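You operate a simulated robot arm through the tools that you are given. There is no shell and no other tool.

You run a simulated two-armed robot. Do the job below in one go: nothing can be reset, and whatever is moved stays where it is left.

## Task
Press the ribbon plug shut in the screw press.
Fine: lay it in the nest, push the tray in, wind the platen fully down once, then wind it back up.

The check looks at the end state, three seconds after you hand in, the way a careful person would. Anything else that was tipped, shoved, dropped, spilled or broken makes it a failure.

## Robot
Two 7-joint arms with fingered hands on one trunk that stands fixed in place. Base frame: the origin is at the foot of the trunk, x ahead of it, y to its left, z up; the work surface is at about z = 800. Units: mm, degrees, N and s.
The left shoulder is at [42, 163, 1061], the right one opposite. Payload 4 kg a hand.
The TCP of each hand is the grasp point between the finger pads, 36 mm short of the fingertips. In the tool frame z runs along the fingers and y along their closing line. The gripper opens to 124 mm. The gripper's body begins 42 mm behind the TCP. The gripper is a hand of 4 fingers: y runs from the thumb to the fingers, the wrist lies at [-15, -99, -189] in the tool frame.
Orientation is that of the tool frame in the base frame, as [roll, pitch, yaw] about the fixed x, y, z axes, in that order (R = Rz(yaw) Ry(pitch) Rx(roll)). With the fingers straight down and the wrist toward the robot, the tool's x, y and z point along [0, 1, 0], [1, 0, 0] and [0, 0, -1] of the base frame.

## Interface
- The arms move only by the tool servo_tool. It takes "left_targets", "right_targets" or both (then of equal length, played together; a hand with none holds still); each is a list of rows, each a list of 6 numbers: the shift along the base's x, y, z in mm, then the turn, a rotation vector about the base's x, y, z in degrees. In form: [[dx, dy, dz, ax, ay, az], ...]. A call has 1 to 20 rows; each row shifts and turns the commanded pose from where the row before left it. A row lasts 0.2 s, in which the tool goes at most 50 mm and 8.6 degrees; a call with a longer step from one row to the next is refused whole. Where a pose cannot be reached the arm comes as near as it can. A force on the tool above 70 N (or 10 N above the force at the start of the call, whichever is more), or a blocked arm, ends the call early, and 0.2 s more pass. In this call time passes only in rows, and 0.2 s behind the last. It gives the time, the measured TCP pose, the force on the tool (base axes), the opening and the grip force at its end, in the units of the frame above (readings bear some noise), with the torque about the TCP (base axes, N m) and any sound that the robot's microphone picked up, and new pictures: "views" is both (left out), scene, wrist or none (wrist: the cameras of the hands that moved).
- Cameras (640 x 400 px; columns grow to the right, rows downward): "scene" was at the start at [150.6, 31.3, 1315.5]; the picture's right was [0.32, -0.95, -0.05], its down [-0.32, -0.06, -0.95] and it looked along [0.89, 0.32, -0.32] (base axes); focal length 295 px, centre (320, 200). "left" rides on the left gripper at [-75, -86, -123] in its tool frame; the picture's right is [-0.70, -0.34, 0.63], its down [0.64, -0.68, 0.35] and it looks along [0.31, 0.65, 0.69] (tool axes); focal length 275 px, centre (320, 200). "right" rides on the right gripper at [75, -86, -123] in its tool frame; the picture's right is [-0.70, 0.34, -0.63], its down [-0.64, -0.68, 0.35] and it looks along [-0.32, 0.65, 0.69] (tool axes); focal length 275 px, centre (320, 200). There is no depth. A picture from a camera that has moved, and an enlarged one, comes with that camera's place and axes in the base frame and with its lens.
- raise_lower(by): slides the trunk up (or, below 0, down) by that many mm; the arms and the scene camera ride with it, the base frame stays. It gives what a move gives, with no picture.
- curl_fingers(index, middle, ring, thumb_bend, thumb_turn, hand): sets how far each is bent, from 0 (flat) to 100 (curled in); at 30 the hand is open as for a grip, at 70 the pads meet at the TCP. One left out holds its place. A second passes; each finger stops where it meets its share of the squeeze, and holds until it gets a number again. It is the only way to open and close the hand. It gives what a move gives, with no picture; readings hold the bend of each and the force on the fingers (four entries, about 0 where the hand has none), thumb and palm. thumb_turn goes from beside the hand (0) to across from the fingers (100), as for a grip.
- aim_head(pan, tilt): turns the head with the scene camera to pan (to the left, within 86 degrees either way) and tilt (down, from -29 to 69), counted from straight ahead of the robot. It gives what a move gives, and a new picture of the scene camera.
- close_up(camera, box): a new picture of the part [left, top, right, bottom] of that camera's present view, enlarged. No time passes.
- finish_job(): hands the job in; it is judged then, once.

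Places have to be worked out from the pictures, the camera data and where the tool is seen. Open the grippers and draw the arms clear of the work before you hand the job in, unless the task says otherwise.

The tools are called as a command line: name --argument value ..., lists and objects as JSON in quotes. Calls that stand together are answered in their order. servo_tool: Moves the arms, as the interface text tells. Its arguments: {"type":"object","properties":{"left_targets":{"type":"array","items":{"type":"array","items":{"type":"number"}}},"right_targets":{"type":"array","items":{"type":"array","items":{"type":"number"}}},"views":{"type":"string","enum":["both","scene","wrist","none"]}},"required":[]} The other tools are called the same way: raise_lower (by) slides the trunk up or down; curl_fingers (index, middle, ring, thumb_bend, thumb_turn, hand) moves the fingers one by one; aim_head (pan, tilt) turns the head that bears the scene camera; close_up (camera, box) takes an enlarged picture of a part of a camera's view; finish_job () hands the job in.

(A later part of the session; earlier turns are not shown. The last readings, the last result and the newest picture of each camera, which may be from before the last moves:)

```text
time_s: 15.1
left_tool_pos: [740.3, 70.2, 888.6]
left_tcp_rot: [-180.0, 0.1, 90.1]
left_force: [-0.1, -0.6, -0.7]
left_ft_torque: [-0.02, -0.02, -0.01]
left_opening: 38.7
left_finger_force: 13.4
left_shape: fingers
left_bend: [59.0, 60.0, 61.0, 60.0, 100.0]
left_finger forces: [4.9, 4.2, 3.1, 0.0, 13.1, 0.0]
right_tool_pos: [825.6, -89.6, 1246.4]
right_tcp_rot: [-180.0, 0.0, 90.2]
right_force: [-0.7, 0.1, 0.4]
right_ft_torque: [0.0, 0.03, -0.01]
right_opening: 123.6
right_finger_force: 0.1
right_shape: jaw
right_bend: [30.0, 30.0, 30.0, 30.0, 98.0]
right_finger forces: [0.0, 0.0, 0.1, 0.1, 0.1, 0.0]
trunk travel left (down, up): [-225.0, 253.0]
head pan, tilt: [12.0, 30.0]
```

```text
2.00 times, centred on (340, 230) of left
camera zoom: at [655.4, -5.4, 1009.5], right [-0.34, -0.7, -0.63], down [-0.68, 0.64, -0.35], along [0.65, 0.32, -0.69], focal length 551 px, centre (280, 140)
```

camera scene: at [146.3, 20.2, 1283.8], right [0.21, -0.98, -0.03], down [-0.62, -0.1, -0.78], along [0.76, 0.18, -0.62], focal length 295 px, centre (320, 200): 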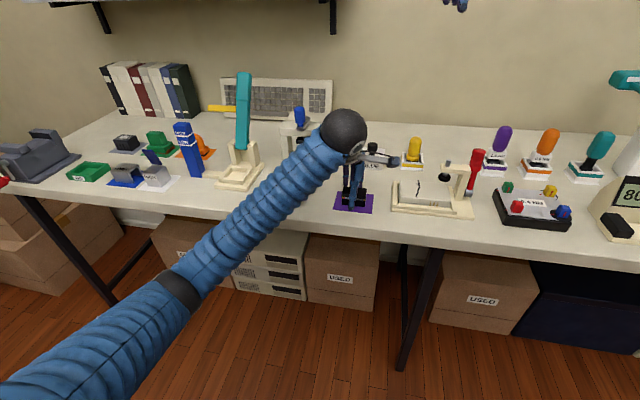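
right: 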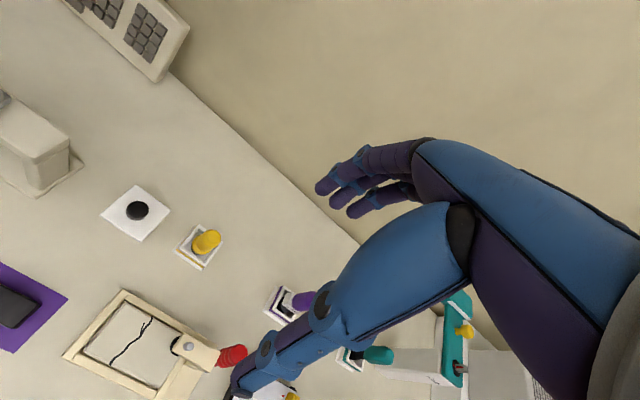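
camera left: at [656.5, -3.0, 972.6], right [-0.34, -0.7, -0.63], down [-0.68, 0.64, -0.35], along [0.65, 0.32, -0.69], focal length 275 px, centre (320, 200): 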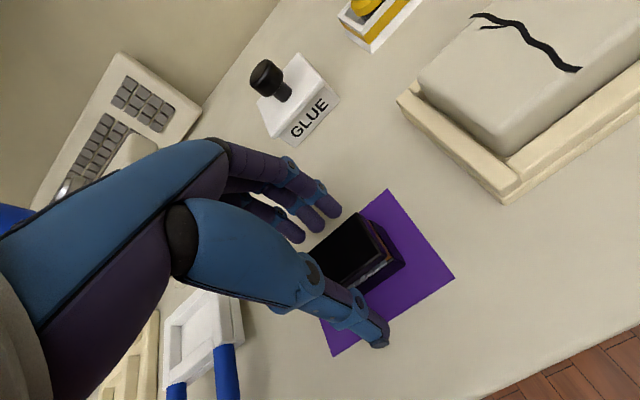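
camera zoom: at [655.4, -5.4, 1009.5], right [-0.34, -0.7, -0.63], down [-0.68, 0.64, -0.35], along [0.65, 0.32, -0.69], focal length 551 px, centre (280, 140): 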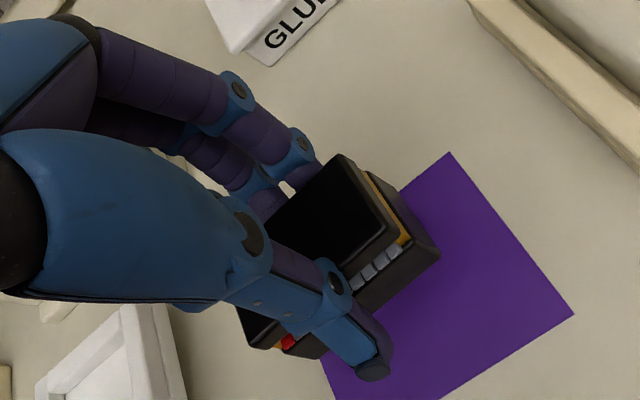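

Both halves came up together; the plug is yawed about +3° in the hand and sits ~3 mm toward −y of the TCP. I carry it over the nest, staying about 40 mm above the rim, and then look.

servo_tool --left_targets '[[0, 0, 26, 0, 0, 0], [10, 41, 0, 0, 0, 0], [10, 41, 0, 0, 0, 0], [10, 41, 0, 0, 0, -1.2], [11, 41, 0, 0, 0, -1.2], [0, 0, 0, 0, 0, 0]]' --views "both"

close_up --camera "scene" --box '[260, 120, 350, 210]'

close_up --camera "left" --box '[220, 130, 460, 330]'

```text
time_s: 16.5
left_tool_pos: [779.5, 235.9, 912.2]
left_tcp_rot: [179.9, 0.0, 87.7]
left_force: [-0.2, -1.1, -0.8]
left_ft_torque: [0.02, 0.01, -0.02]
left_opening: 38.9
left_finger_force: 13.1
left_shape: fingers
left_bend: [60.0, 61.0, 61.0, 60.0, 100.0]
left_finger forces: [4.9, 4.6, 3.1, 0.0, 13.5, 0.1]
right_tool_pos: [825.6, -88.6, 1245.2]
right_tcp_rot: [-179.9, 0.1, 90.1]
right_force: [0.1, -0.7, -0.9]
right_ft_torque: [-0.01, -0.01, 0.01]
right_opening: 123.8
right_finger_force: 0.0
right_shape: jaw
right_bend: [30.0, 30.0, 30.0, 30.0, 98.0]
right_finger forces: [0.1, 0.0, 0.0, 0.0, 0.0, 0.0]
trunk travel left (down, up): [-225.0, 253.0]
head pan, tilt: [12.0, 30.0]
camera scene: at [146.1, 19.8, 1283.9], right [0.21, -0.98, -0.03], down [-0.62, -0.1, -0.78], along [0.76, 0.18, -0.62], focal length 295 px, centre (320, 200)
camera left: at [691.4, 163.2, 1034.8], right [-0.37, -0.68, -0.63], down [-0.66, 0.67, -0.35], along [0.66, 0.29, -0.69], focal length 275 px, centre (320, 200)
```

scene: 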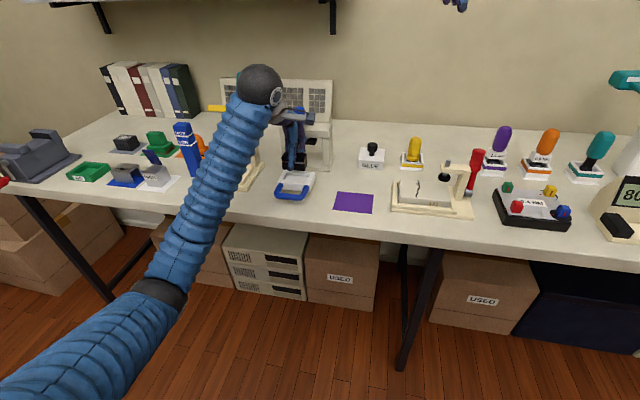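
left: 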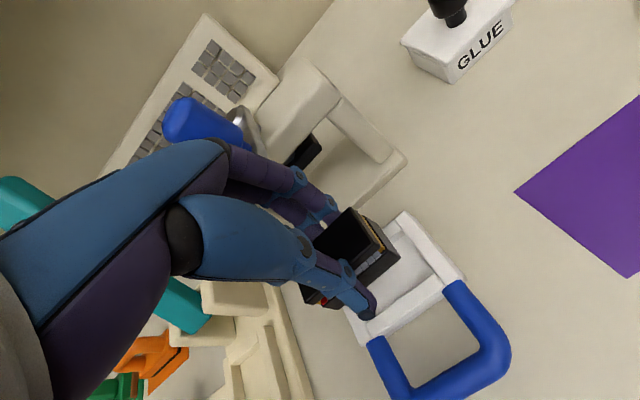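

```text
4.44 times, centred on (305, 165) of scene
camera zoom: at [146.1, 19.8, 1283.9], right [0.21, -0.98, -0.03], down [-0.62, -0.1, -0.78], along [0.76, 0.18, -0.62], focal length 1312 px, centre (387, 356)
```

zoom: 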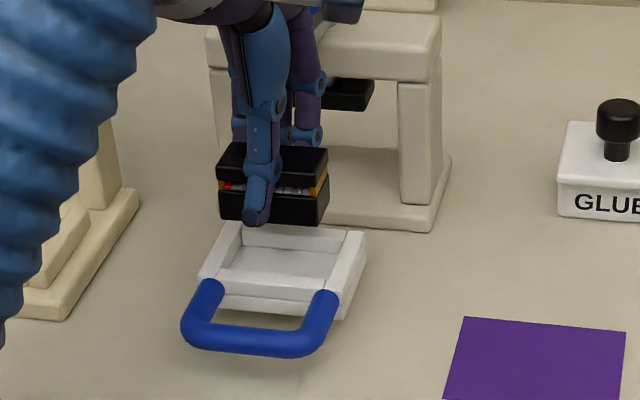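

```text
2.00 times, centred on (340, 230) of left
camera zoom: at [691.4, 163.2, 1034.8], right [-0.37, -0.68, -0.63], down [-0.66, 0.67, -0.35], along [0.66, 0.29, -0.69], focal length 551 px, centre (280, 140)
```

zoom: 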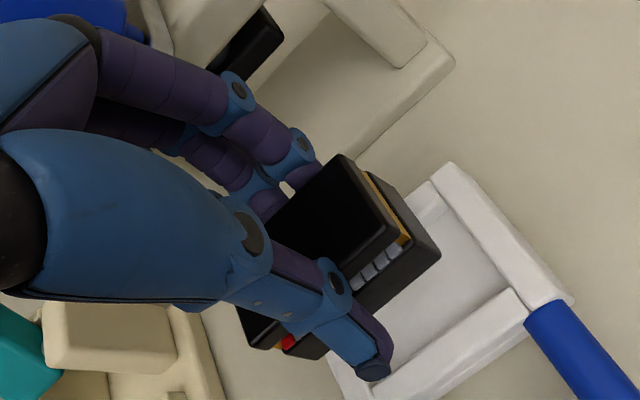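

Already close. I take a stronger enlargement of the scene and the left view to compare plug edges with the nest walls.

close_up --camera "scene" --box '[296, 146, 352, 190]'

close_up --camera "left" --box '[300, 190, 480, 330]'

```text
9.09 times, centred on (324, 168) of scene
camera zoom: at [146.1, 19.8, 1283.9], right [0.21, -0.98, -0.03], down [-0.62, -0.1, -0.78], along [0.76, 0.18, -0.62], focal length 2684 px, centre (284, 491)
```

zoom: 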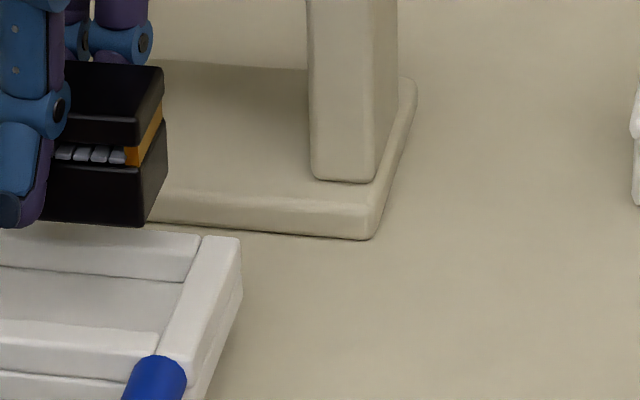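

```text
2.86 times, centred on (390, 260) of left
camera zoom: at [691.4, 163.2, 1034.8], right [-0.37, -0.68, -0.63], down [-0.66, 0.67, -0.35], along [0.66, 0.29, -0.69], focal length 786 px, centre (120, 29)
```

zoom: 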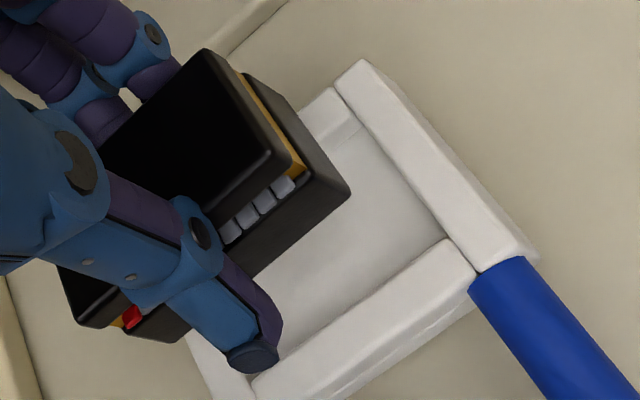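

I zoom further into the left view to judge the plug's corner, yaw and the nest's inner edges more exactly.

close_up --camera "left" --box '[330, 190, 420, 260]'

close_up --camera "left" --box '[380, 200, 480, 300]'

close_up --camera "scene" --box '[282, 146, 338, 190]'

```text
5.71 times, centred on (375, 225) of left
camera zoom: at [691.4, 163.2, 1034.8], right [-0.37, -0.68, -0.63], down [-0.66, 0.67, -0.35], along [0.66, 0.29, -0.69], focal length 1573 px, centre (6, 57)
```

zoom: 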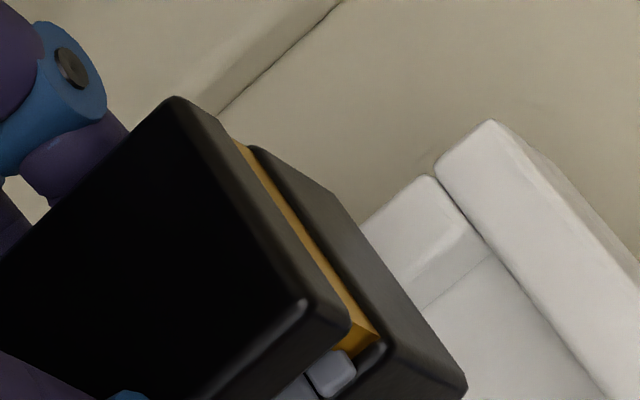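

```text
4.00 times, centred on (430, 250) of left
camera zoom: at [691.4, 163.2, 1034.8], right [-0.37, -0.68, -0.63], down [-0.66, 0.67, -0.35], along [0.66, 0.29, -0.69], focal length 1101 px, centre (-120, 0)
```

zoom: 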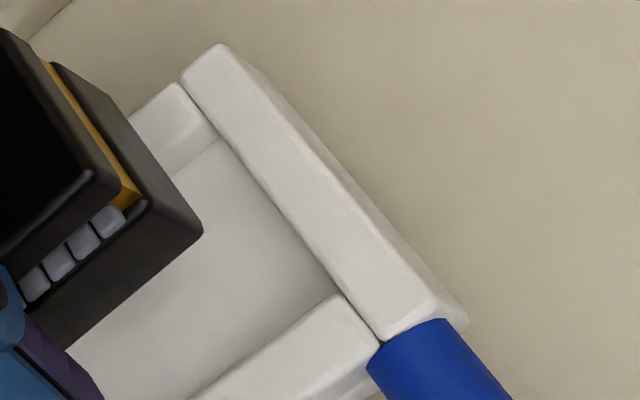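

```text
9.09 times, centred on (310, 168) of scene
camera zoom: at [146.1, 19.8, 1283.9], right [0.21, -0.98, -0.03], down [-0.62, -0.1, -0.78], along [0.76, 0.18, -0.62], focal length 2684 px, centre (411, 491)
```

zoom: 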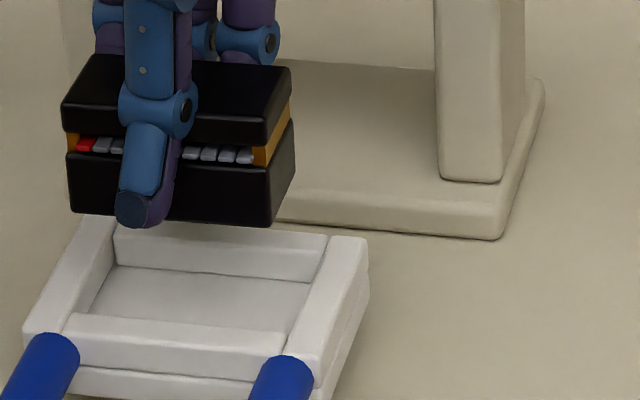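

From both views: plug needs about −3.7 mm in x, −1.3 mm in y and −1.2° yaw to be centred over the nest (clearance seems ~3–4 mm each side). I correct and descend to ~6 mm above the rim.

servo_tool --left_targets '[[-3.7, -1.3, -7, 0, 0, -1.2], [0, 0, -10, 0, 0, 0], [0, 0, -10, 0, 0, 0], [0, 0, 0, 0, 0, 0]]' --views "none"

close_up --camera "left" --box '[330, 180, 470, 290]'

close_up --camera "scene" --box '[270, 150, 340, 205]'

```text
time_s: 17.5
left_tool_pos: [777.9, 232.2, 885.5]
left_tcp_rot: [-180.0, -0.1, 86.6]
left_force: [0.3, 0.0, -0.2]
left_ft_torque: [0.03, -0.01, -0.01]
left_opening: 38.9
left_finger_force: 12.7
left_shape: fingers
left_bend: [60.0, 61.0, 61.0, 60.0, 100.0]
left_finger forces: [5.1, 4.5, 3.0, 0.0, 13.4, 0.0]
right_tool_pos: [825.6, -88.2, 1247.5]
right_tcp_rot: [-179.9, 0.0, 90.1]
right_force: [-0.9, -0.7, -0.1]
right_ft_torque: [0.0, 0.02, -0.01]
right_opening: 123.7
right_finger_force: 0.0
right_shape: jaw
right_bend: [30.0, 30.0, 30.0, 30.0, 98.0]
right_finger forces: [0.0, 0.0, 0.1, 0.0, 0.1, 0.0]
trunk travel left (down, up): [-225.0, 253.0]
head pan, tilt: [12.0, 30.0]
```

```text
3.64 times, centred on (400, 235) of left
camera zoom: at [687.4, 162.6, 1007.7], right [-0.38, -0.67, -0.63], down [-0.64, 0.69, -0.35], along [0.67, 0.27, -0.69], focal length 1001 px, centre (29, 73)
```

zoom: 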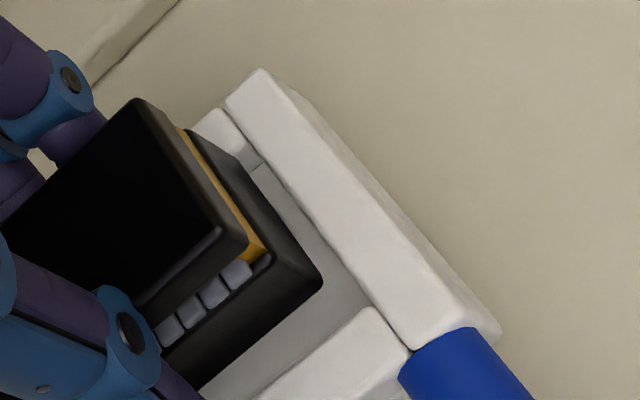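

```text
7.27 times, centred on (305, 178) of scene
camera zoom: at [146.0, 20.1, 1284.0], right [0.21, -0.98, -0.03], down [-0.62, -0.1, -0.78], along [0.76, 0.18, -0.62], focal length 2147 px, centre (429, 364)
```

zoom: 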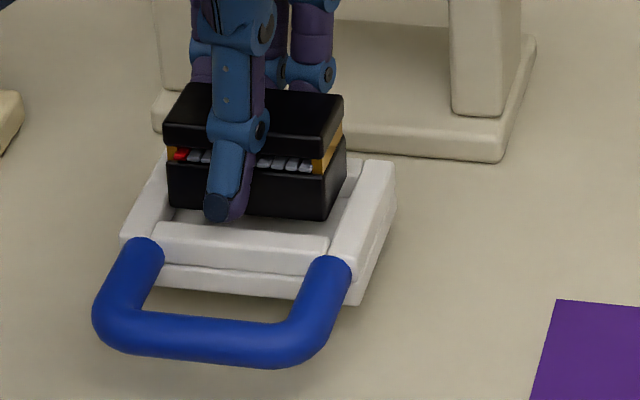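

Gaps now look like ~3 mm on each y side and a few mm in x. I nudge −1 mm in x, −0.5 mm in y and go down gently 12 mm, watching the force.

servo_tool --left_targets '[[-1, -0.5, -3, 0, 0, 0], [0, 0, -3, 0, 0, 0], [0, 0, -3, 0, 0, 0], [0, 0, -3, 0, 0, 0]]' --views "none"

close_up --camera "left" --box '[330, 180, 470, 290]'

close_up --camera "scene" --box '[270, 150, 340, 205]'

```text
time_s: 18.5
left_tool_pos: [775.4, 230.4, 878.8]
left_tcp_rot: [179.6, 0.1, 86.6]
left_force: [2.1, -1.3, 29.6]
left_ft_torque: [-0.11, -0.83, -0.06]
left_opening: 38.8
left_finger_force: 28.6
left_shape: fingers
left_bend: [59.0, 60.0, 61.0, 60.0, 100.0]
left_finger forces: [22.9, 13.2, 3.0, 0.0, 17.3, 0.0]
right_tool_pos: [823.9, -90.9, 1249.5]
right_tcp_rot: [179.9, -0.1, 90.1]
right_force: [-0.2, 0.0, 0.5]
right_ft_torque: [0.0, 0.02, 0.0]
right_opening: 123.5
right_finger_force: 0.0
right_shape: jaw
right_bend: [30.0, 30.0, 30.0, 30.0, 98.0]
right_finger forces: [0.0, 0.0, 0.1, 0.0, 0.0, 0.1]
trunk travel left (down, up): [-225.0, 253.0]
head pan, tilt: [12.0, 30.0]
```

```text
3.64 times, centred on (400, 235) of left
camera zoom: at [685.8, 162.5, 1000.1], right [-0.37, -0.68, -0.64], down [-0.64, 0.68, -0.35], along [0.67, 0.27, -0.69], focal length 1001 px, centre (29, 73)
```

zoom: 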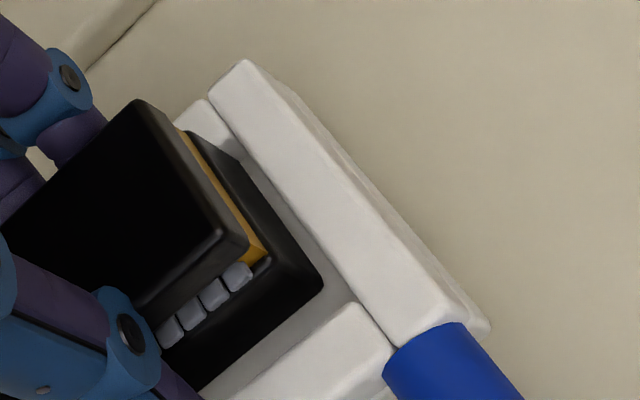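

```text
7.27 times, centred on (305, 178) of scene
camera zoom: at [143.7, 19.4, 1284.9], right [0.21, -0.98, -0.03], down [-0.61, -0.1, -0.78], along [0.76, 0.18, -0.62], focal length 2147 px, centre (429, 364)
```

zoom: 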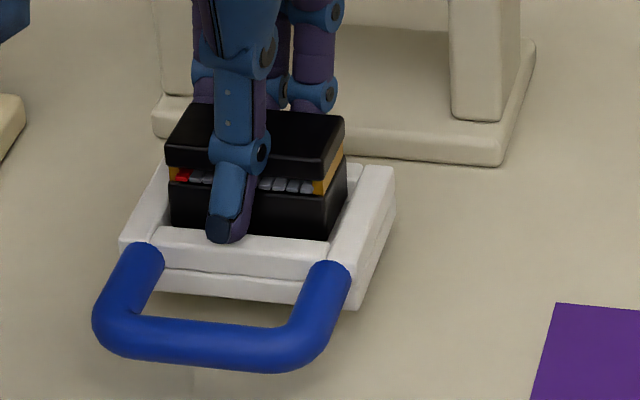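

Contact came at TCP z≈879 with the force acting ~25 mm behind the TCP and on the index/middle fingers: the fingertips touch the back wall's top while the plug bottom is already several mm inside the nest (its lower edge is hidden behind the front wall). I ease up to relieve the force, then look again.

servo_tool --left_targets '[[0, 0, 4.5, 0, 0, 0], [0, 0, 0, 0, 0, 0]]' --views "none"

close_up --camera "left" --box '[340, 190, 430, 260]'

close_up --camera "scene" --box '[282, 150, 330, 190]'

```text
time_s: 19.1
left_tool_pos: [775.7, 231.4, 878.2]
left_tcp_rot: [180.0, 0.0, 86.5]
left_force: [0.3, 0.4, 19.4]
left_ft_torque: [-0.04, -0.5, -0.01]
left_opening: 39.0
left_finger_force: 23.5
left_shape: fingers
left_bend: [59.0, 60.0, 61.0, 60.0, 100.0]
left_finger forces: [17.2, 10.7, 3.0, 0.0, 16.4, 0.0]
right_tool_pos: [823.8, -89.3, 1247.3]
right_tcp_rot: [180.0, 0.1, 90.1]
right_force: [0.3, 0.2, 0.2]
right_ft_torque: [0.03, -0.03, -0.02]
right_opening: 123.5
right_finger_force: 0.0
right_shape: jaw
right_bend: [30.0, 30.0, 30.0, 30.0, 98.0]
right_finger forces: [0.0, 0.1, 0.0, 0.0, 0.0, 0.0]
trunk travel left (down, up): [-225.0, 253.0]
head pan, tilt: [12.0, 30.0]
```

```text
5.71 times, centred on (385, 225) of left
camera zoom: at [686.7, 162.3, 1000.8], right [-0.38, -0.67, -0.63], down [-0.64, 0.69, -0.35], along [0.67, 0.27, -0.69], focal length 1573 px, centre (-51, 57)
```

zoom: 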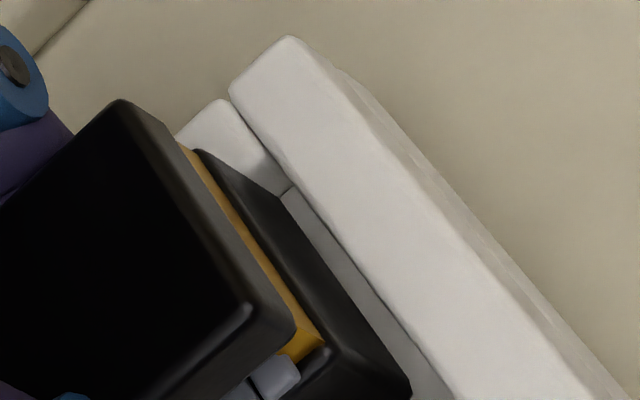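

```text
10.00 times, centred on (306, 170) of scene
camera zoom: at [144.7, 19.8, 1284.1], right [0.21, -0.98, -0.03], down [-0.62, -0.1, -0.78], along [0.76, 0.18, -0.62], focal length 2952 px, centre (460, 500)
```

zoom: 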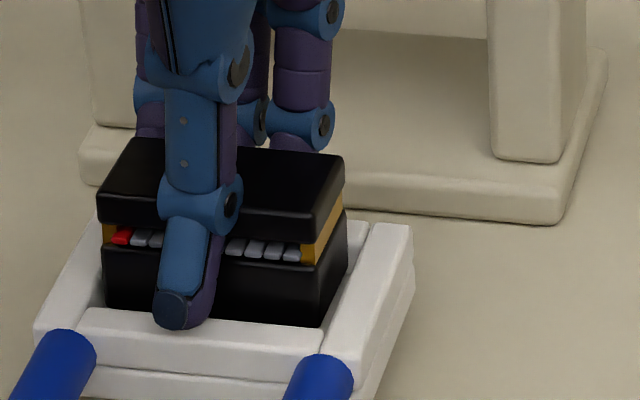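

The plug's lower edge is inside all four walls; only the fingertips rest on the back wall. I ease up a little more and then open the fingers slightly so the plug settles the last few mm.

servo_tool --left_targets '[[0, 0, 2.5, 0, 0, 0], [0, 0, 0, 0, 0, 0]]' --views "none"

curl_fingers --hand "left" --index 56 --middle 56 --ring 56 --thumb_bend 56

close_up --camera "left" --box '[330, 180, 470, 290]'

close_up --camera "scene" --box '[282, 150, 330, 190]'

```text
time_s: 19.7
left_tool_pos: [776.9, 232.1, 878.9]
left_tcp_rot: [-179.9, 0.0, 86.5]
left_force: [-2.0, 0.8, 1.9]
left_ft_torque: [0.04, 0.04, 0.02]
left_opening: 38.5
left_finger_force: 15.0
left_shape: fingers
left_bend: [60.0, 61.0, 61.0, 60.0, 100.0]
left_finger forces: [5.4, 5.7, 2.8, 0.1, 15.1, 0.0]
right_tool_pos: [825.0, -88.8, 1245.9]
right_tcp_rot: [-179.9, 0.0, 90.2]
right_force: [0.1, 0.8, 0.6]
right_ft_torque: [0.02, 0.01, 0.01]
right_opening: 123.5
right_finger_force: 0.1
right_shape: jaw
right_bend: [30.0, 30.0, 30.0, 30.0, 98.0]
right_finger forces: [0.0, 0.0, 0.0, 0.1, 0.0, 0.0]
trunk travel left (down, up): [-225.0, 253.0]
head pan, tilt: [12.0, 30.0]
```

```text
time_s: 20.7
left_tool_pos: [776.6, 230.7, 880.3]
left_tcp_rot: [-180.0, 0.0, 86.5]
left_force: [-0.9, -0.2, 0.7]
left_ft_torque: [-0.01, 0.01, 0.0]
left_opening: 43.6
left_finger_force: 0.5
left_shape: fingers
left_bend: [56.0, 56.0, 56.0, 56.0, 100.0]
left_finger forces: [0.0, 0.1, 0.1, 0.0, 0.1, 0.0]
right_tool_pos: [825.6, -89.6, 1246.6]
right_tcp_rot: [-179.9, 0.0, 90.1]
right_force: [-0.4, 1.4, -0.3]
right_ft_torque: [0.0, -0.04, 0.01]
right_opening: 123.6
right_finger_force: 0.1
right_shape: jaw
right_bend: [30.0, 30.0, 30.0, 30.0, 98.0]
right_finger forces: [0.1, 0.0, 0.1, 0.0, 0.0, 0.1]
trunk travel left (down, up): [-225.0, 253.0]
head pan, tilt: [12.0, 30.0]
```

```text
3.64 times, centred on (400, 235) of left
camera zoom: at [687.6, 162.2, 1003.1], right [-0.38, -0.67, -0.63], down [-0.64, 0.69, -0.35], along [0.67, 0.27, -0.69], focal length 1001 px, centre (29, 73)
```

zoom: 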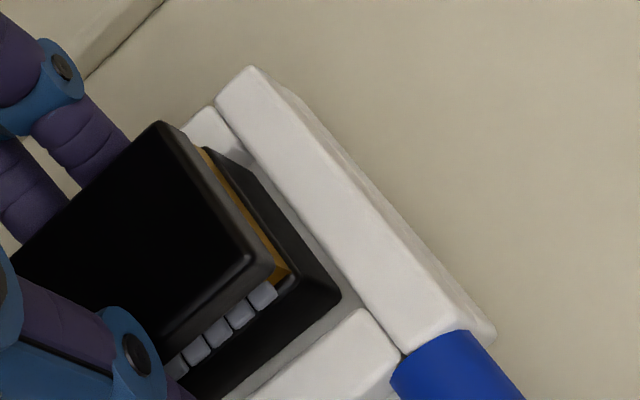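

```text
10.00 times, centred on (306, 170) of scene
camera zoom: at [146.1, 20.1, 1283.9], right [0.21, -0.98, -0.03], down [-0.62, -0.1, -0.78], along [0.76, 0.18, -0.62], focal length 2952 px, centre (460, 500)
```

zoom: 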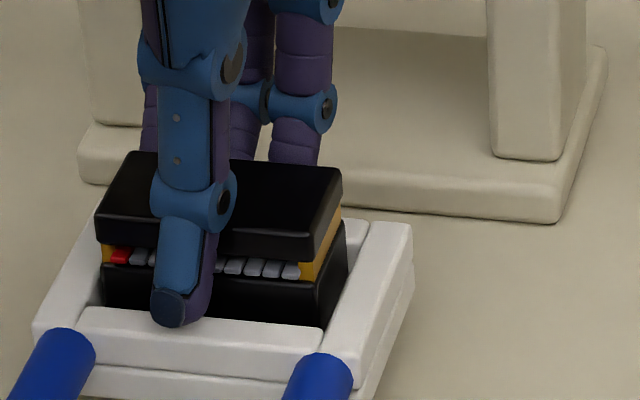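

The plug has settled into the nest. I open a bit more, then rise straight up and check the seating.

curl_fingers --hand "left" --index 48 --middle 48 --ring 48 --thumb_bend 48

servo_tool --left_targets '[[0, 0, 10, 0, 0, 0], [0, 0, 20, 0, 0, 0], [0, 0, 30, 0, 0, 0], [-20, 0, 30, 0, 0, 0], [-30, 0, 20, 0, 0, 0]]' --views "both"

close_up --camera "scene" --box '[266, 144, 336, 204]'

close_up --camera "left" --box '[330, 160, 490, 300]'

```text
time_s: 21.7
left_tool_pos: [776.9, 231.8, 880.5]
left_tcp_rot: [180.0, -0.1, 86.4]
left_force: [0.4, -0.1, 0.2]
left_ft_torque: [0.03, -0.03, -0.02]
left_opening: 68.0
left_finger_force: 0.1
left_shape: fingers
left_bend: [48.0, 48.0, 48.0, 48.0, 100.0]
left_finger forces: [0.0, 0.0, 0.1, 0.0, 0.1, 0.1]
right_tool_pos: [824.8, -88.9, 1247.1]
right_tcp_rot: [180.0, 0.1, 90.0]
right_force: [-0.9, -0.4, -0.2]
right_ft_torque: [0.02, 0.01, 0.03]
right_opening: 123.8
right_finger_force: 0.1
right_shape: jaw
right_bend: [30.0, 30.0, 30.0, 30.0, 98.0]
right_finger forces: [0.0, 0.1, 0.0, 0.0, 0.0, 0.1]
trunk travel left (down, up): [-225.0, 253.0]
head pan, tilt: [12.0, 30.0]
```

```text
time_s: 22.9
left_tool_pos: [725.1, 232.5, 993.4]
left_tcp_rot: [179.9, 0.0, 86.5]
left_force: [-0.4, 0.1, -0.7]
left_ft_torque: [-0.01, -0.01, -0.04]
left_opening: 67.9
left_finger_force: 0.0
left_shape: fingers
left_bend: [48.0, 48.0, 48.0, 48.0, 100.0]
left_finger forces: [0.0, 0.1, 0.0, 0.1, 0.0, 0.0]
right_tool_pos: [824.0, -88.8, 1247.3]
right_tcp_rot: [180.0, 0.0, 90.0]
right_force: [-0.6, -0.1, 0.5]
right_ft_torque: [-0.02, -0.02, 0.05]
right_opening: 123.5
right_finger_force: 0.1
right_shape: jaw
right_bend: [30.0, 30.0, 30.0, 30.0, 98.0]
right_finger forces: [0.1, 0.0, 0.0, 0.1, 0.1, 0.0]
trunk travel left (down, up): [-225.0, 253.0]
head pan, tilt: [12.0, 30.0]
camera scene: at [144.9, 20.8, 1284.2], right [0.21, -0.98, -0.03], down [-0.62, -0.1, -0.78], along [0.76, 0.18, -0.62], focal length 295 px, centre (320, 200)
camera left: at [636.6, 163.8, 1114.6], right [-0.38, -0.67, -0.63], down [-0.64, 0.69, -0.35], along [0.67, 0.27, -0.69], focal length 275 px, centre (320, 200)
```

scene: 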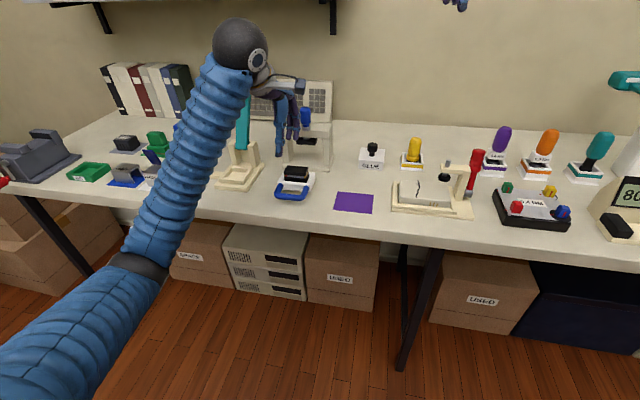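
left: 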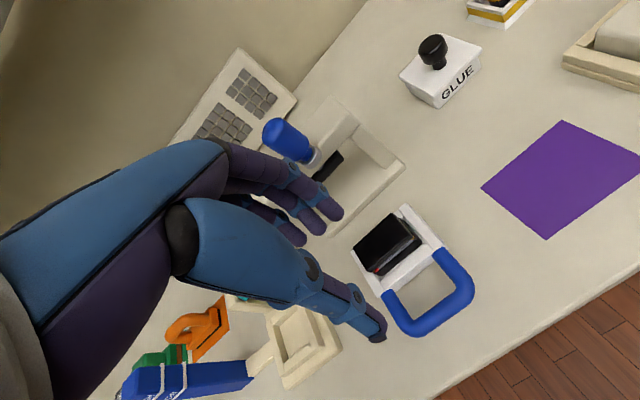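

```text
6.67 times, centred on (301, 174) of scene
camera zoom: at [144.9, 20.8, 1284.2], right [0.21, -0.98, -0.03], down [-0.62, -0.1, -0.78], along [0.76, 0.18, -0.62], focal length 1968 px, centre (447, 373)
```

zoom: 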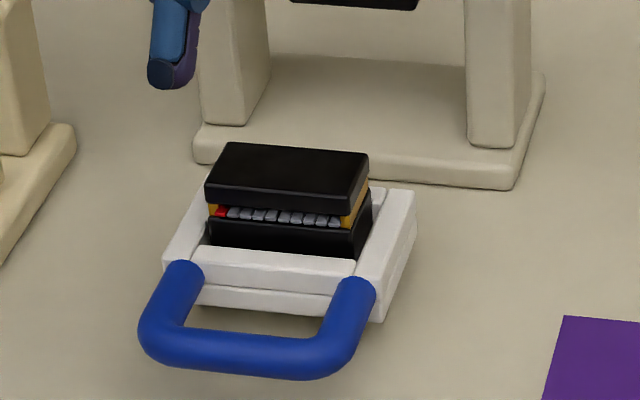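

```text
2.86 times, centred on (410, 230) of left
camera zoom: at [636.6, 163.8, 1114.6], right [-0.38, -0.67, -0.63], down [-0.64, 0.69, -0.35], along [0.67, 0.27, -0.69], focal length 786 px, centre (63, 114)
```

zoom: 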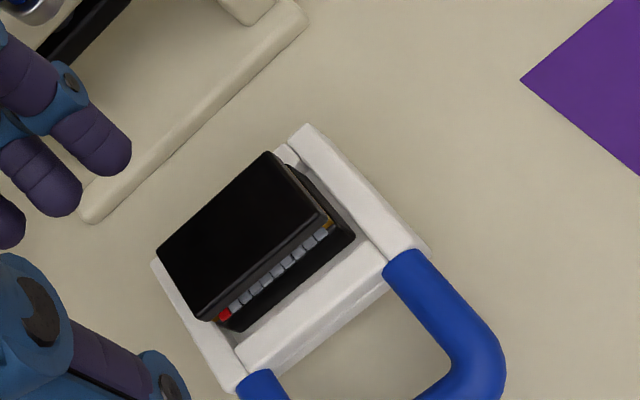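

The plug sits in the nest. I enlarge to verify it is flat and not perched on a wall.

close_up --camera "scene" --box '[280, 156, 316, 186]'

close_up --camera "left" --box '[345, 195, 435, 285]'

```text
13.33 times, centred on (298, 171) of scene
camera zoom: at [144.9, 20.8, 1284.2], right [0.21, -0.98, -0.03], down [-0.62, -0.1, -0.78], along [0.76, 0.18, -0.62], focal length 3936 px, centre (613, 587)
```

zoom: 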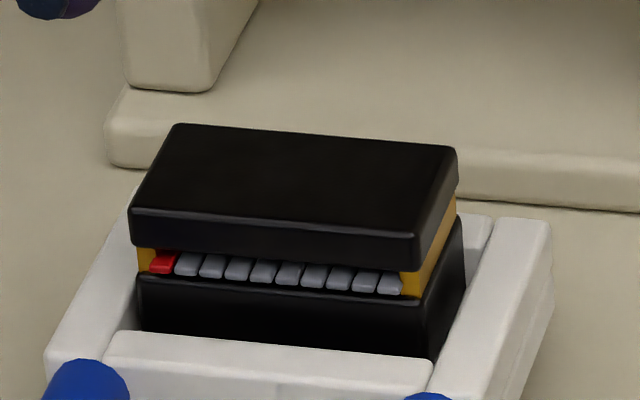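

```text
4.44 times, centred on (390, 240) of left
camera zoom: at [636.6, 163.8, 1114.6], right [-0.38, -0.67, -0.63], down [-0.64, 0.69, -0.35], along [0.67, 0.27, -0.69], focal length 1224 px, centre (9, 22)
```

zoom: 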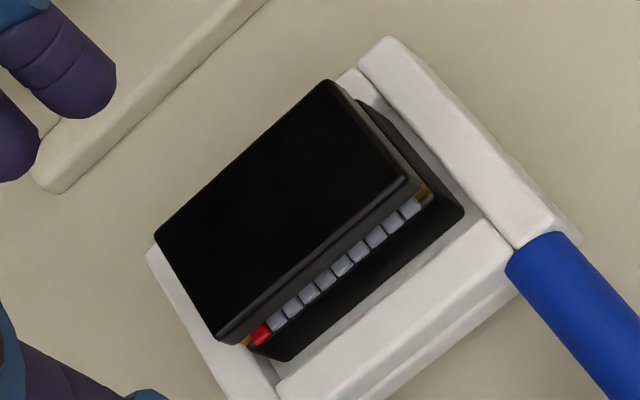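

The plug is seated flat in the nest. Next is pushing the tray in by its handle bar (centre ≈ x 700, y 231, z 828). I'll close the fingers into a point, tilt the hand forward ~35° (to stay clear of the crank knob later) and go behind the bar.

curl_fingers --hand "left" --index 69 --middle 69 --ring 69 --thumb_bend 69

servo_tool --left_targets '[[-13, 0, 0, 0, 0, 0.7], [-13, 0, 0, 0, -7, 0.7], [-13, 0, -10, 0, -7, 0.7], [-13, 0, -10, 0, -7, 0.7], [-13, 0, -10, 0, -7, 0.7], [-12, 0, -10, 0, -7, 0], [0, 0, 0, 0, 0, 0]]' --views "both"

```text
time_s: 23.9
left_tool_pos: [726.7, 232.4, 992.2]
left_tcp_rot: [180.0, -0.1, 86.5]
left_force: [-0.1, 0.2, -0.2]
left_ft_torque: [-0.02, 0.01, 0.05]
left_opening: 4.6
left_finger_force: 0.0
left_shape: fingers
left_bend: [69.0, 69.0, 69.0, 69.0, 100.0]
left_finger forces: [0.1, 0.0, 0.0, 0.1, 0.0, 0.1]
right_tool_pos: [825.5, -89.5, 1246.6]
right_tcp_rot: [180.0, 0.1, 90.1]
right_force: [-0.1, -0.3, 0.4]
right_ft_torque: [0.03, 0.01, 0.02]
right_opening: 123.6
right_finger_force: 0.2
right_shape: jaw
right_bend: [30.0, 30.0, 30.0, 30.0, 98.0]
right_finger forces: [0.0, 0.0, 0.0, 0.0, 0.0, 0.0]
trunk travel left (down, up): [-225.0, 253.0]
head pan, tilt: [12.0, 30.0]
```

```text
time_s: 25.5
left_tool_pos: [650.5, 232.6, 951.9]
left_tcp_rot: [144.9, -0.6, 90.4]
left_force: [-0.7, -0.7, 1.2]
left_ft_torque: [0.03, 0.03, 0.02]
left_opening: 4.6
left_finger_force: 0.1
left_shape: fingers
left_bend: [69.0, 69.0, 69.0, 69.0, 100.0]
left_finger forces: [0.1, 0.0, 0.0, 0.0, 0.1, 0.1]
right_tool_pos: [825.9, -89.2, 1246.7]
right_tcp_rot: [-179.9, 0.1, 90.1]
right_force: [-0.1, 0.4, 0.1]
right_ft_torque: [0.01, -0.02, 0.0]
right_opening: 123.8
right_finger_force: 0.0
right_shape: jaw
right_bend: [30.0, 30.0, 30.0, 30.0, 98.0]
right_finger forces: [0.0, 0.1, 0.0, 0.1, 0.0, 0.0]
trunk travel left (down, up): [-225.0, 253.0]
head pan, tilt: [12.0, 30.0]
camera scene: at [146.2, 19.9, 1283.9], right [0.21, -0.98, -0.03], down [-0.62, -0.1, -0.78], along [0.76, 0.18, -0.62], focal length 295 px, centre (320, 200)
camera left: at [511.4, 156.8, 1001.5], right [0.09, -0.69, -0.72], down [-0.36, 0.65, -0.67], along [0.93, 0.32, -0.19], focal length 275 px, centre (320, 200)
```

scene: 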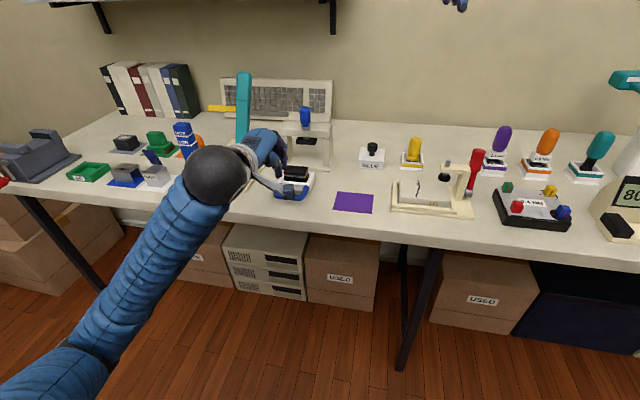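
left: 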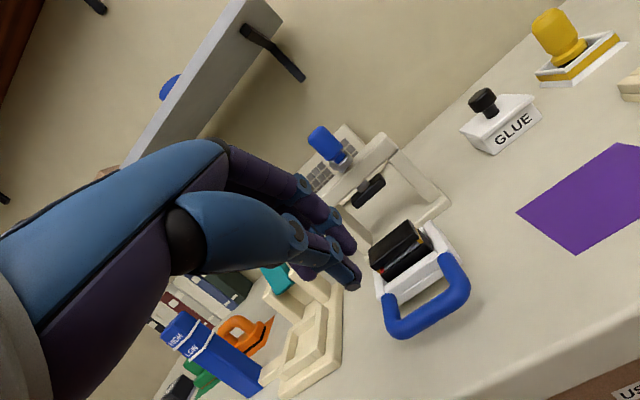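

The hand is tilted behind the tray. This low-angle view helps; I enlarge it to check tray height against the press base and the clearance under the platen.

close_up --camera "left" --box '[290, 110, 490, 350]'

close_up --camera "left" --box '[360, 210, 480, 345]'

```text
1.67 times, centred on (390, 230) of left
camera zoom: at [511.4, 156.8, 1001.5], right [0.09, -0.69, -0.72], down [-0.36, 0.65, -0.67], along [0.93, 0.32, -0.19], focal length 459 px, centre (203, 150)
```

zoom: 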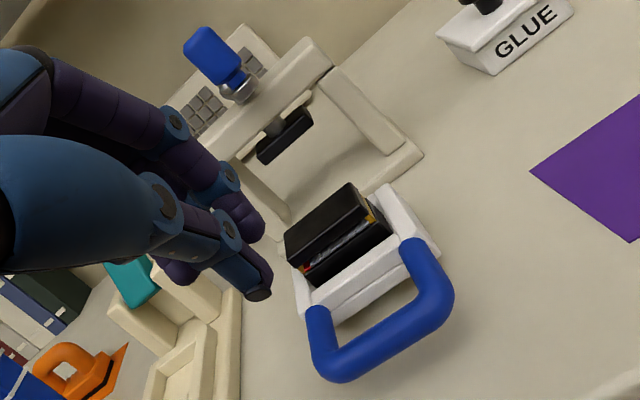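

```text
2.96 times, centred on (420, 278) of left
camera zoom: at [511.4, 156.8, 1001.5], right [0.09, -0.69, -0.72], down [-0.36, 0.65, -0.67], along [0.93, 0.32, -0.19], focal length 816 px, centre (24, -30)
```

zoom: 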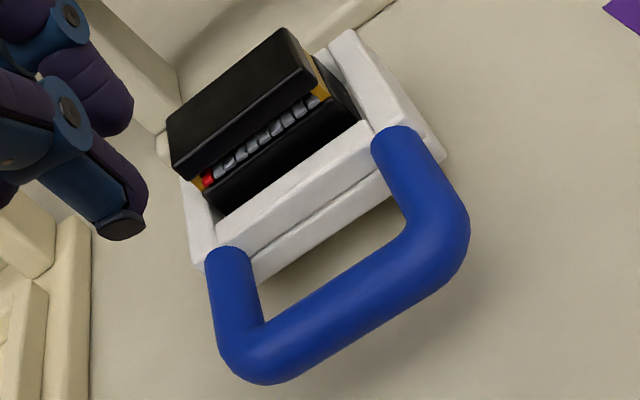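

Bar centre is confirmed near (700, 231, 825). I lower the closed fingertips in front of (robot side of) the bar at that height.

servo_tool --left_targets '[[-4, -1, -32, 0, 0, 0], [0, 0, -32, 0, 0, 0], [0, 0, -32, 0, 0, 0], [0, 0, 0, 0, 0, 0]]' --views "both"

close_up --camera "left" --box '[260, 140, 480, 340]'

close_up --camera "scene" --box '[240, 120, 350, 220]'

```text
time_s: 26.5
left_tool_pos: [645.2, 231.9, 854.6]
left_tcp_rot: [145.1, -0.6, 90.1]
left_force: [-0.7, -0.7, -2.0]
left_ft_torque: [-0.04, 0.0, 0.01]
left_opening: 4.7
left_finger_force: 0.1
left_shape: fingers
left_bend: [69.0, 69.0, 69.0, 69.0, 100.0]
left_finger forces: [0.1, 0.2, 0.0, 0.0, 0.0, 0.0]
right_tool_pos: [826.5, -89.5, 1246.9]
right_tcp_rot: [180.0, -0.1, 90.1]
right_force: [1.2, 0.4, -0.3]
right_ft_torque: [0.02, 0.0, 0.0]
right_opening: 123.5
right_finger_force: 0.0
right_shape: jaw
right_bend: [30.0, 30.0, 30.0, 30.0, 98.0]
right_finger forces: [0.0, 0.1, 0.0, 0.0, 0.1, 0.0]
trunk travel left (down, up): [-225.0, 253.0]
head pan, tilt: [12.0, 30.0]
camera scene: at [145.9, 20.1, 1284.0], right [0.21, -0.98, -0.03], down [-0.62, -0.1, -0.78], along [0.76, 0.18, -0.62], focal length 295 px, centre (320, 200)
camera left: at [506.8, 155.3, 904.3], right [0.09, -0.69, -0.72], down [-0.36, 0.65, -0.67], along [0.93, 0.32, -0.19], focal length 275 px, centre (320, 200)
```

scene: 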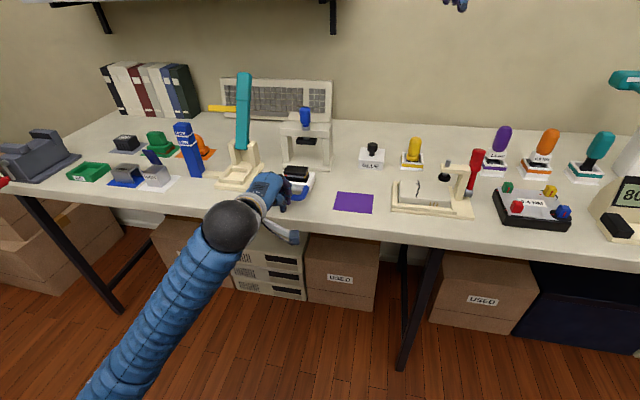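
left: 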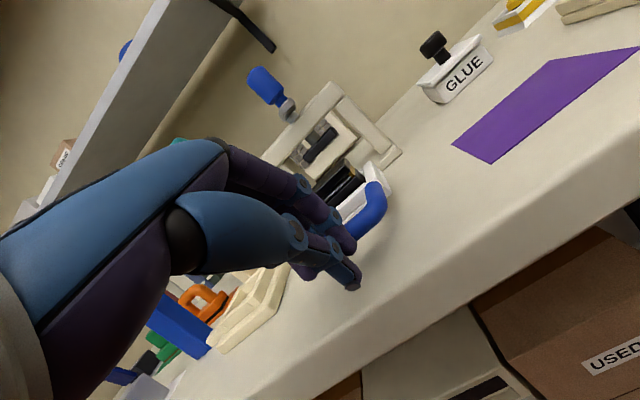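

```text
2.00 times, centred on (370, 240) of left
camera zoom: at [506.8, 155.3, 904.3], right [0.09, -0.69, -0.72], down [-0.36, 0.65, -0.67], along [0.93, 0.32, -0.19], focal length 551 px, centre (220, 120)
```

zoom: 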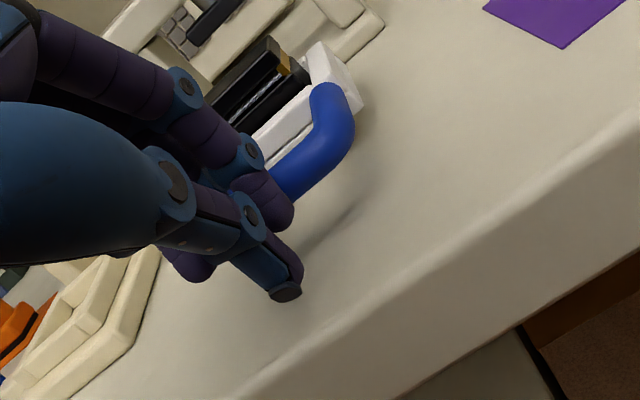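

```text
4.00 times, centred on (295, 170) of scene
camera zoom: at [145.9, 20.1, 1284.0], right [0.21, -0.98, -0.03], down [-0.62, -0.1, -0.78], along [0.76, 0.18, -0.62], focal length 1181 px, centre (420, 320)
```

zoom: 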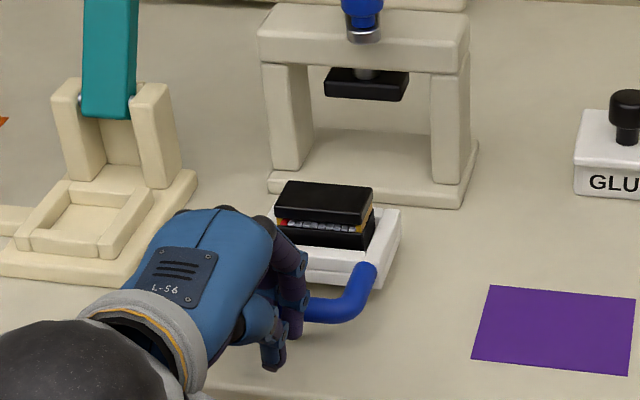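

The fingers are just behind the bar at about its height. I push forward 30 mm slowly and watch the force and the tray.

servo_tool --left_targets '[[5, 0, 0, 0, 0, 0], [5, 0, 0, 0, 0, 0], [5, 0, 0, 0, 0, 0], [5, 0, 0, 0, 0, 0], [5, 0, 0, 0, 0, 0], [5, 0, 0, 0, 0, 0]]' --views "none"

close_up --camera "scene" --box '[240, 120, 350, 220]'

close_up --camera "left" --box '[260, 80, 480, 300]'

```text
time_s: 27.9
left_tool_pos: [676.9, 231.2, 855.0]
left_tcp_rot: [145.0, -0.5, 90.4]
left_force: [-2.5, -0.5, 2.8]
left_ft_torque: [0.03, -0.05, 0.03]
left_opening: 4.0
left_finger_force: 1.9
left_shape: fingers
left_bend: [69.0, 69.0, 69.0, 69.0, 100.0]
left_finger forces: [0.6, 3.1, 0.0, 0.1, 0.1, 0.0]
right_tool_pos: [826.3, -87.3, 1245.8]
right_tcp_rot: [179.9, 0.0, 90.2]
right_force: [-0.6, -0.2, 0.6]
right_ft_torque: [0.02, 0.01, 0.0]
right_opening: 123.6
right_finger_force: 0.1
right_shape: jaw
right_bend: [30.0, 30.0, 30.0, 30.0, 98.0]
right_finger forces: [0.0, 0.1, 0.1, 0.0, 0.0, 0.0]
trunk travel left (down, up): [-225.0, 253.0]
head pan, tilt: [12.0, 30.0]
```

```text
4.00 times, centred on (295, 170) of scene
camera zoom: at [145.8, 20.0, 1284.0], right [0.21, -0.98, -0.03], down [-0.62, -0.1, -0.78], along [0.76, 0.18, -0.62], focal length 1181 px, centre (420, 320)
```

zoom: 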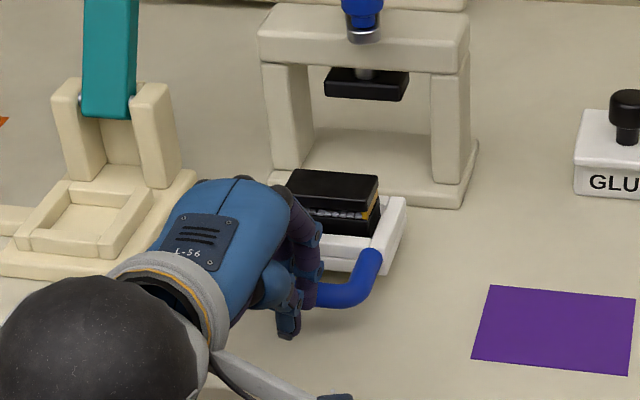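

```text
1.82 times, centred on (370, 190) of left
camera zoom: at [536.6, 154.8, 904.8], right [0.09, -0.69, -0.72], down [-0.36, 0.65, -0.67], along [0.93, 0.32, -0.19], focal length 500 px, centre (229, 218)
```

zoom: 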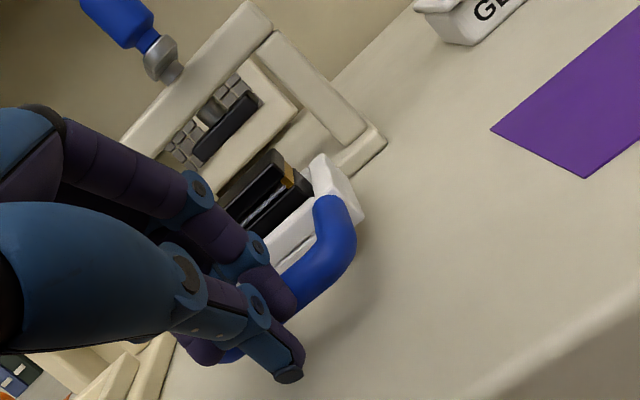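

The tray slides with only ~2.5 N. I keep pushing 45 mm further at the same pace.

servo_tool --left_targets '[[5, 0, 0, 0, 0, 0], [5, 0, 0, 0, 0, 0], [5, 0, 0, 0, 0, 0], [5, 0, 0, 0, 0, 0], [5, 0, 0, 0, 0, 0], [5, 0, 0, 0, 0, 0], [5, 0, 0, 0, 0, 0], [5, 0, 0, 0, 0, 0], [5, 0, 0, 0, 0, 0]]' --views "none"

close_up --camera "scene" --box '[240, 100, 350, 200]'

close_up --camera "left" --box '[260, 80, 480, 300]'

```text
time_s: 29.9
left_tool_pos: [722.1, 231.7, 854.8]
left_tcp_rot: [145.1, -0.6, 90.3]
left_force: [-1.0, -0.3, 3.1]
left_ft_torque: [0.02, -0.03, 0.05]
left_opening: 4.4
left_finger_force: 1.2
left_shape: fingers
left_bend: [69.0, 69.0, 69.0, 69.0, 100.0]
left_finger forces: [0.4, 2.7, 0.1, 0.0, 0.0, 0.0]
right_tool_pos: [825.3, -90.3, 1247.0]
right_tcp_rot: [-180.0, 0.0, 90.1]
right_force: [0.3, -0.6, 1.1]
right_ft_torque: [0.02, 0.0, 0.0]
right_opening: 123.5
right_finger_force: 0.0
right_shape: jaw
right_bend: [30.0, 30.0, 30.0, 30.0, 98.0]
right_finger forces: [0.1, 0.0, 0.0, 0.0, 0.0, 0.1]
trunk travel left (down, up): [-225.0, 253.0]
head pan, tilt: [12.0, 30.0]
```

```text
4.00 times, centred on (295, 150) of scene
camera zoom: at [146.0, 20.0, 1283.9], right [0.21, -0.98, -0.03], down [-0.62, -0.1, -0.78], along [0.76, 0.18, -0.62], focal length 1181 px, centre (420, 400)
```

zoom: 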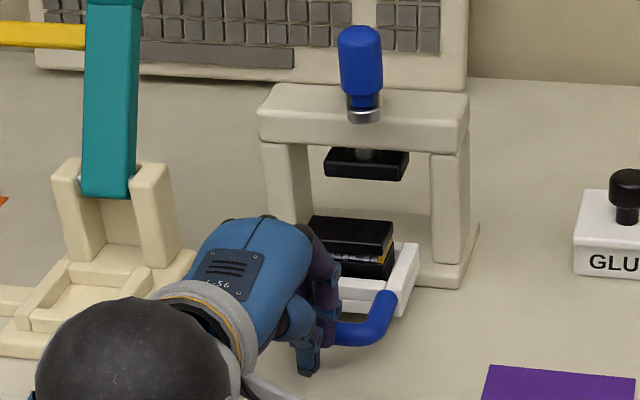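

```text
1.82 times, centred on (370, 190) of left
camera zoom: at [581.9, 155.1, 904.6], right [0.09, -0.69, -0.72], down [-0.36, 0.65, -0.67], along [0.93, 0.32, -0.19], focal length 500 px, centre (229, 218)
```

zoom: 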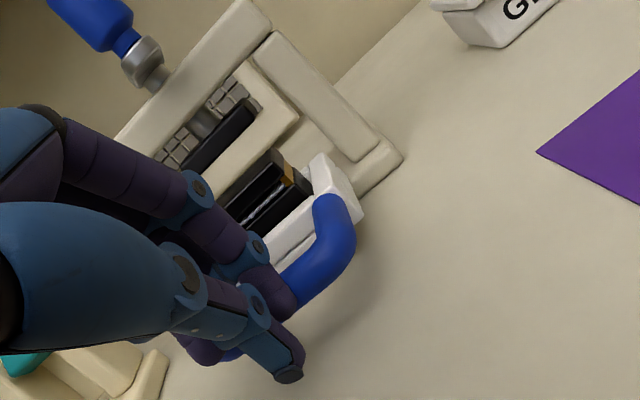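

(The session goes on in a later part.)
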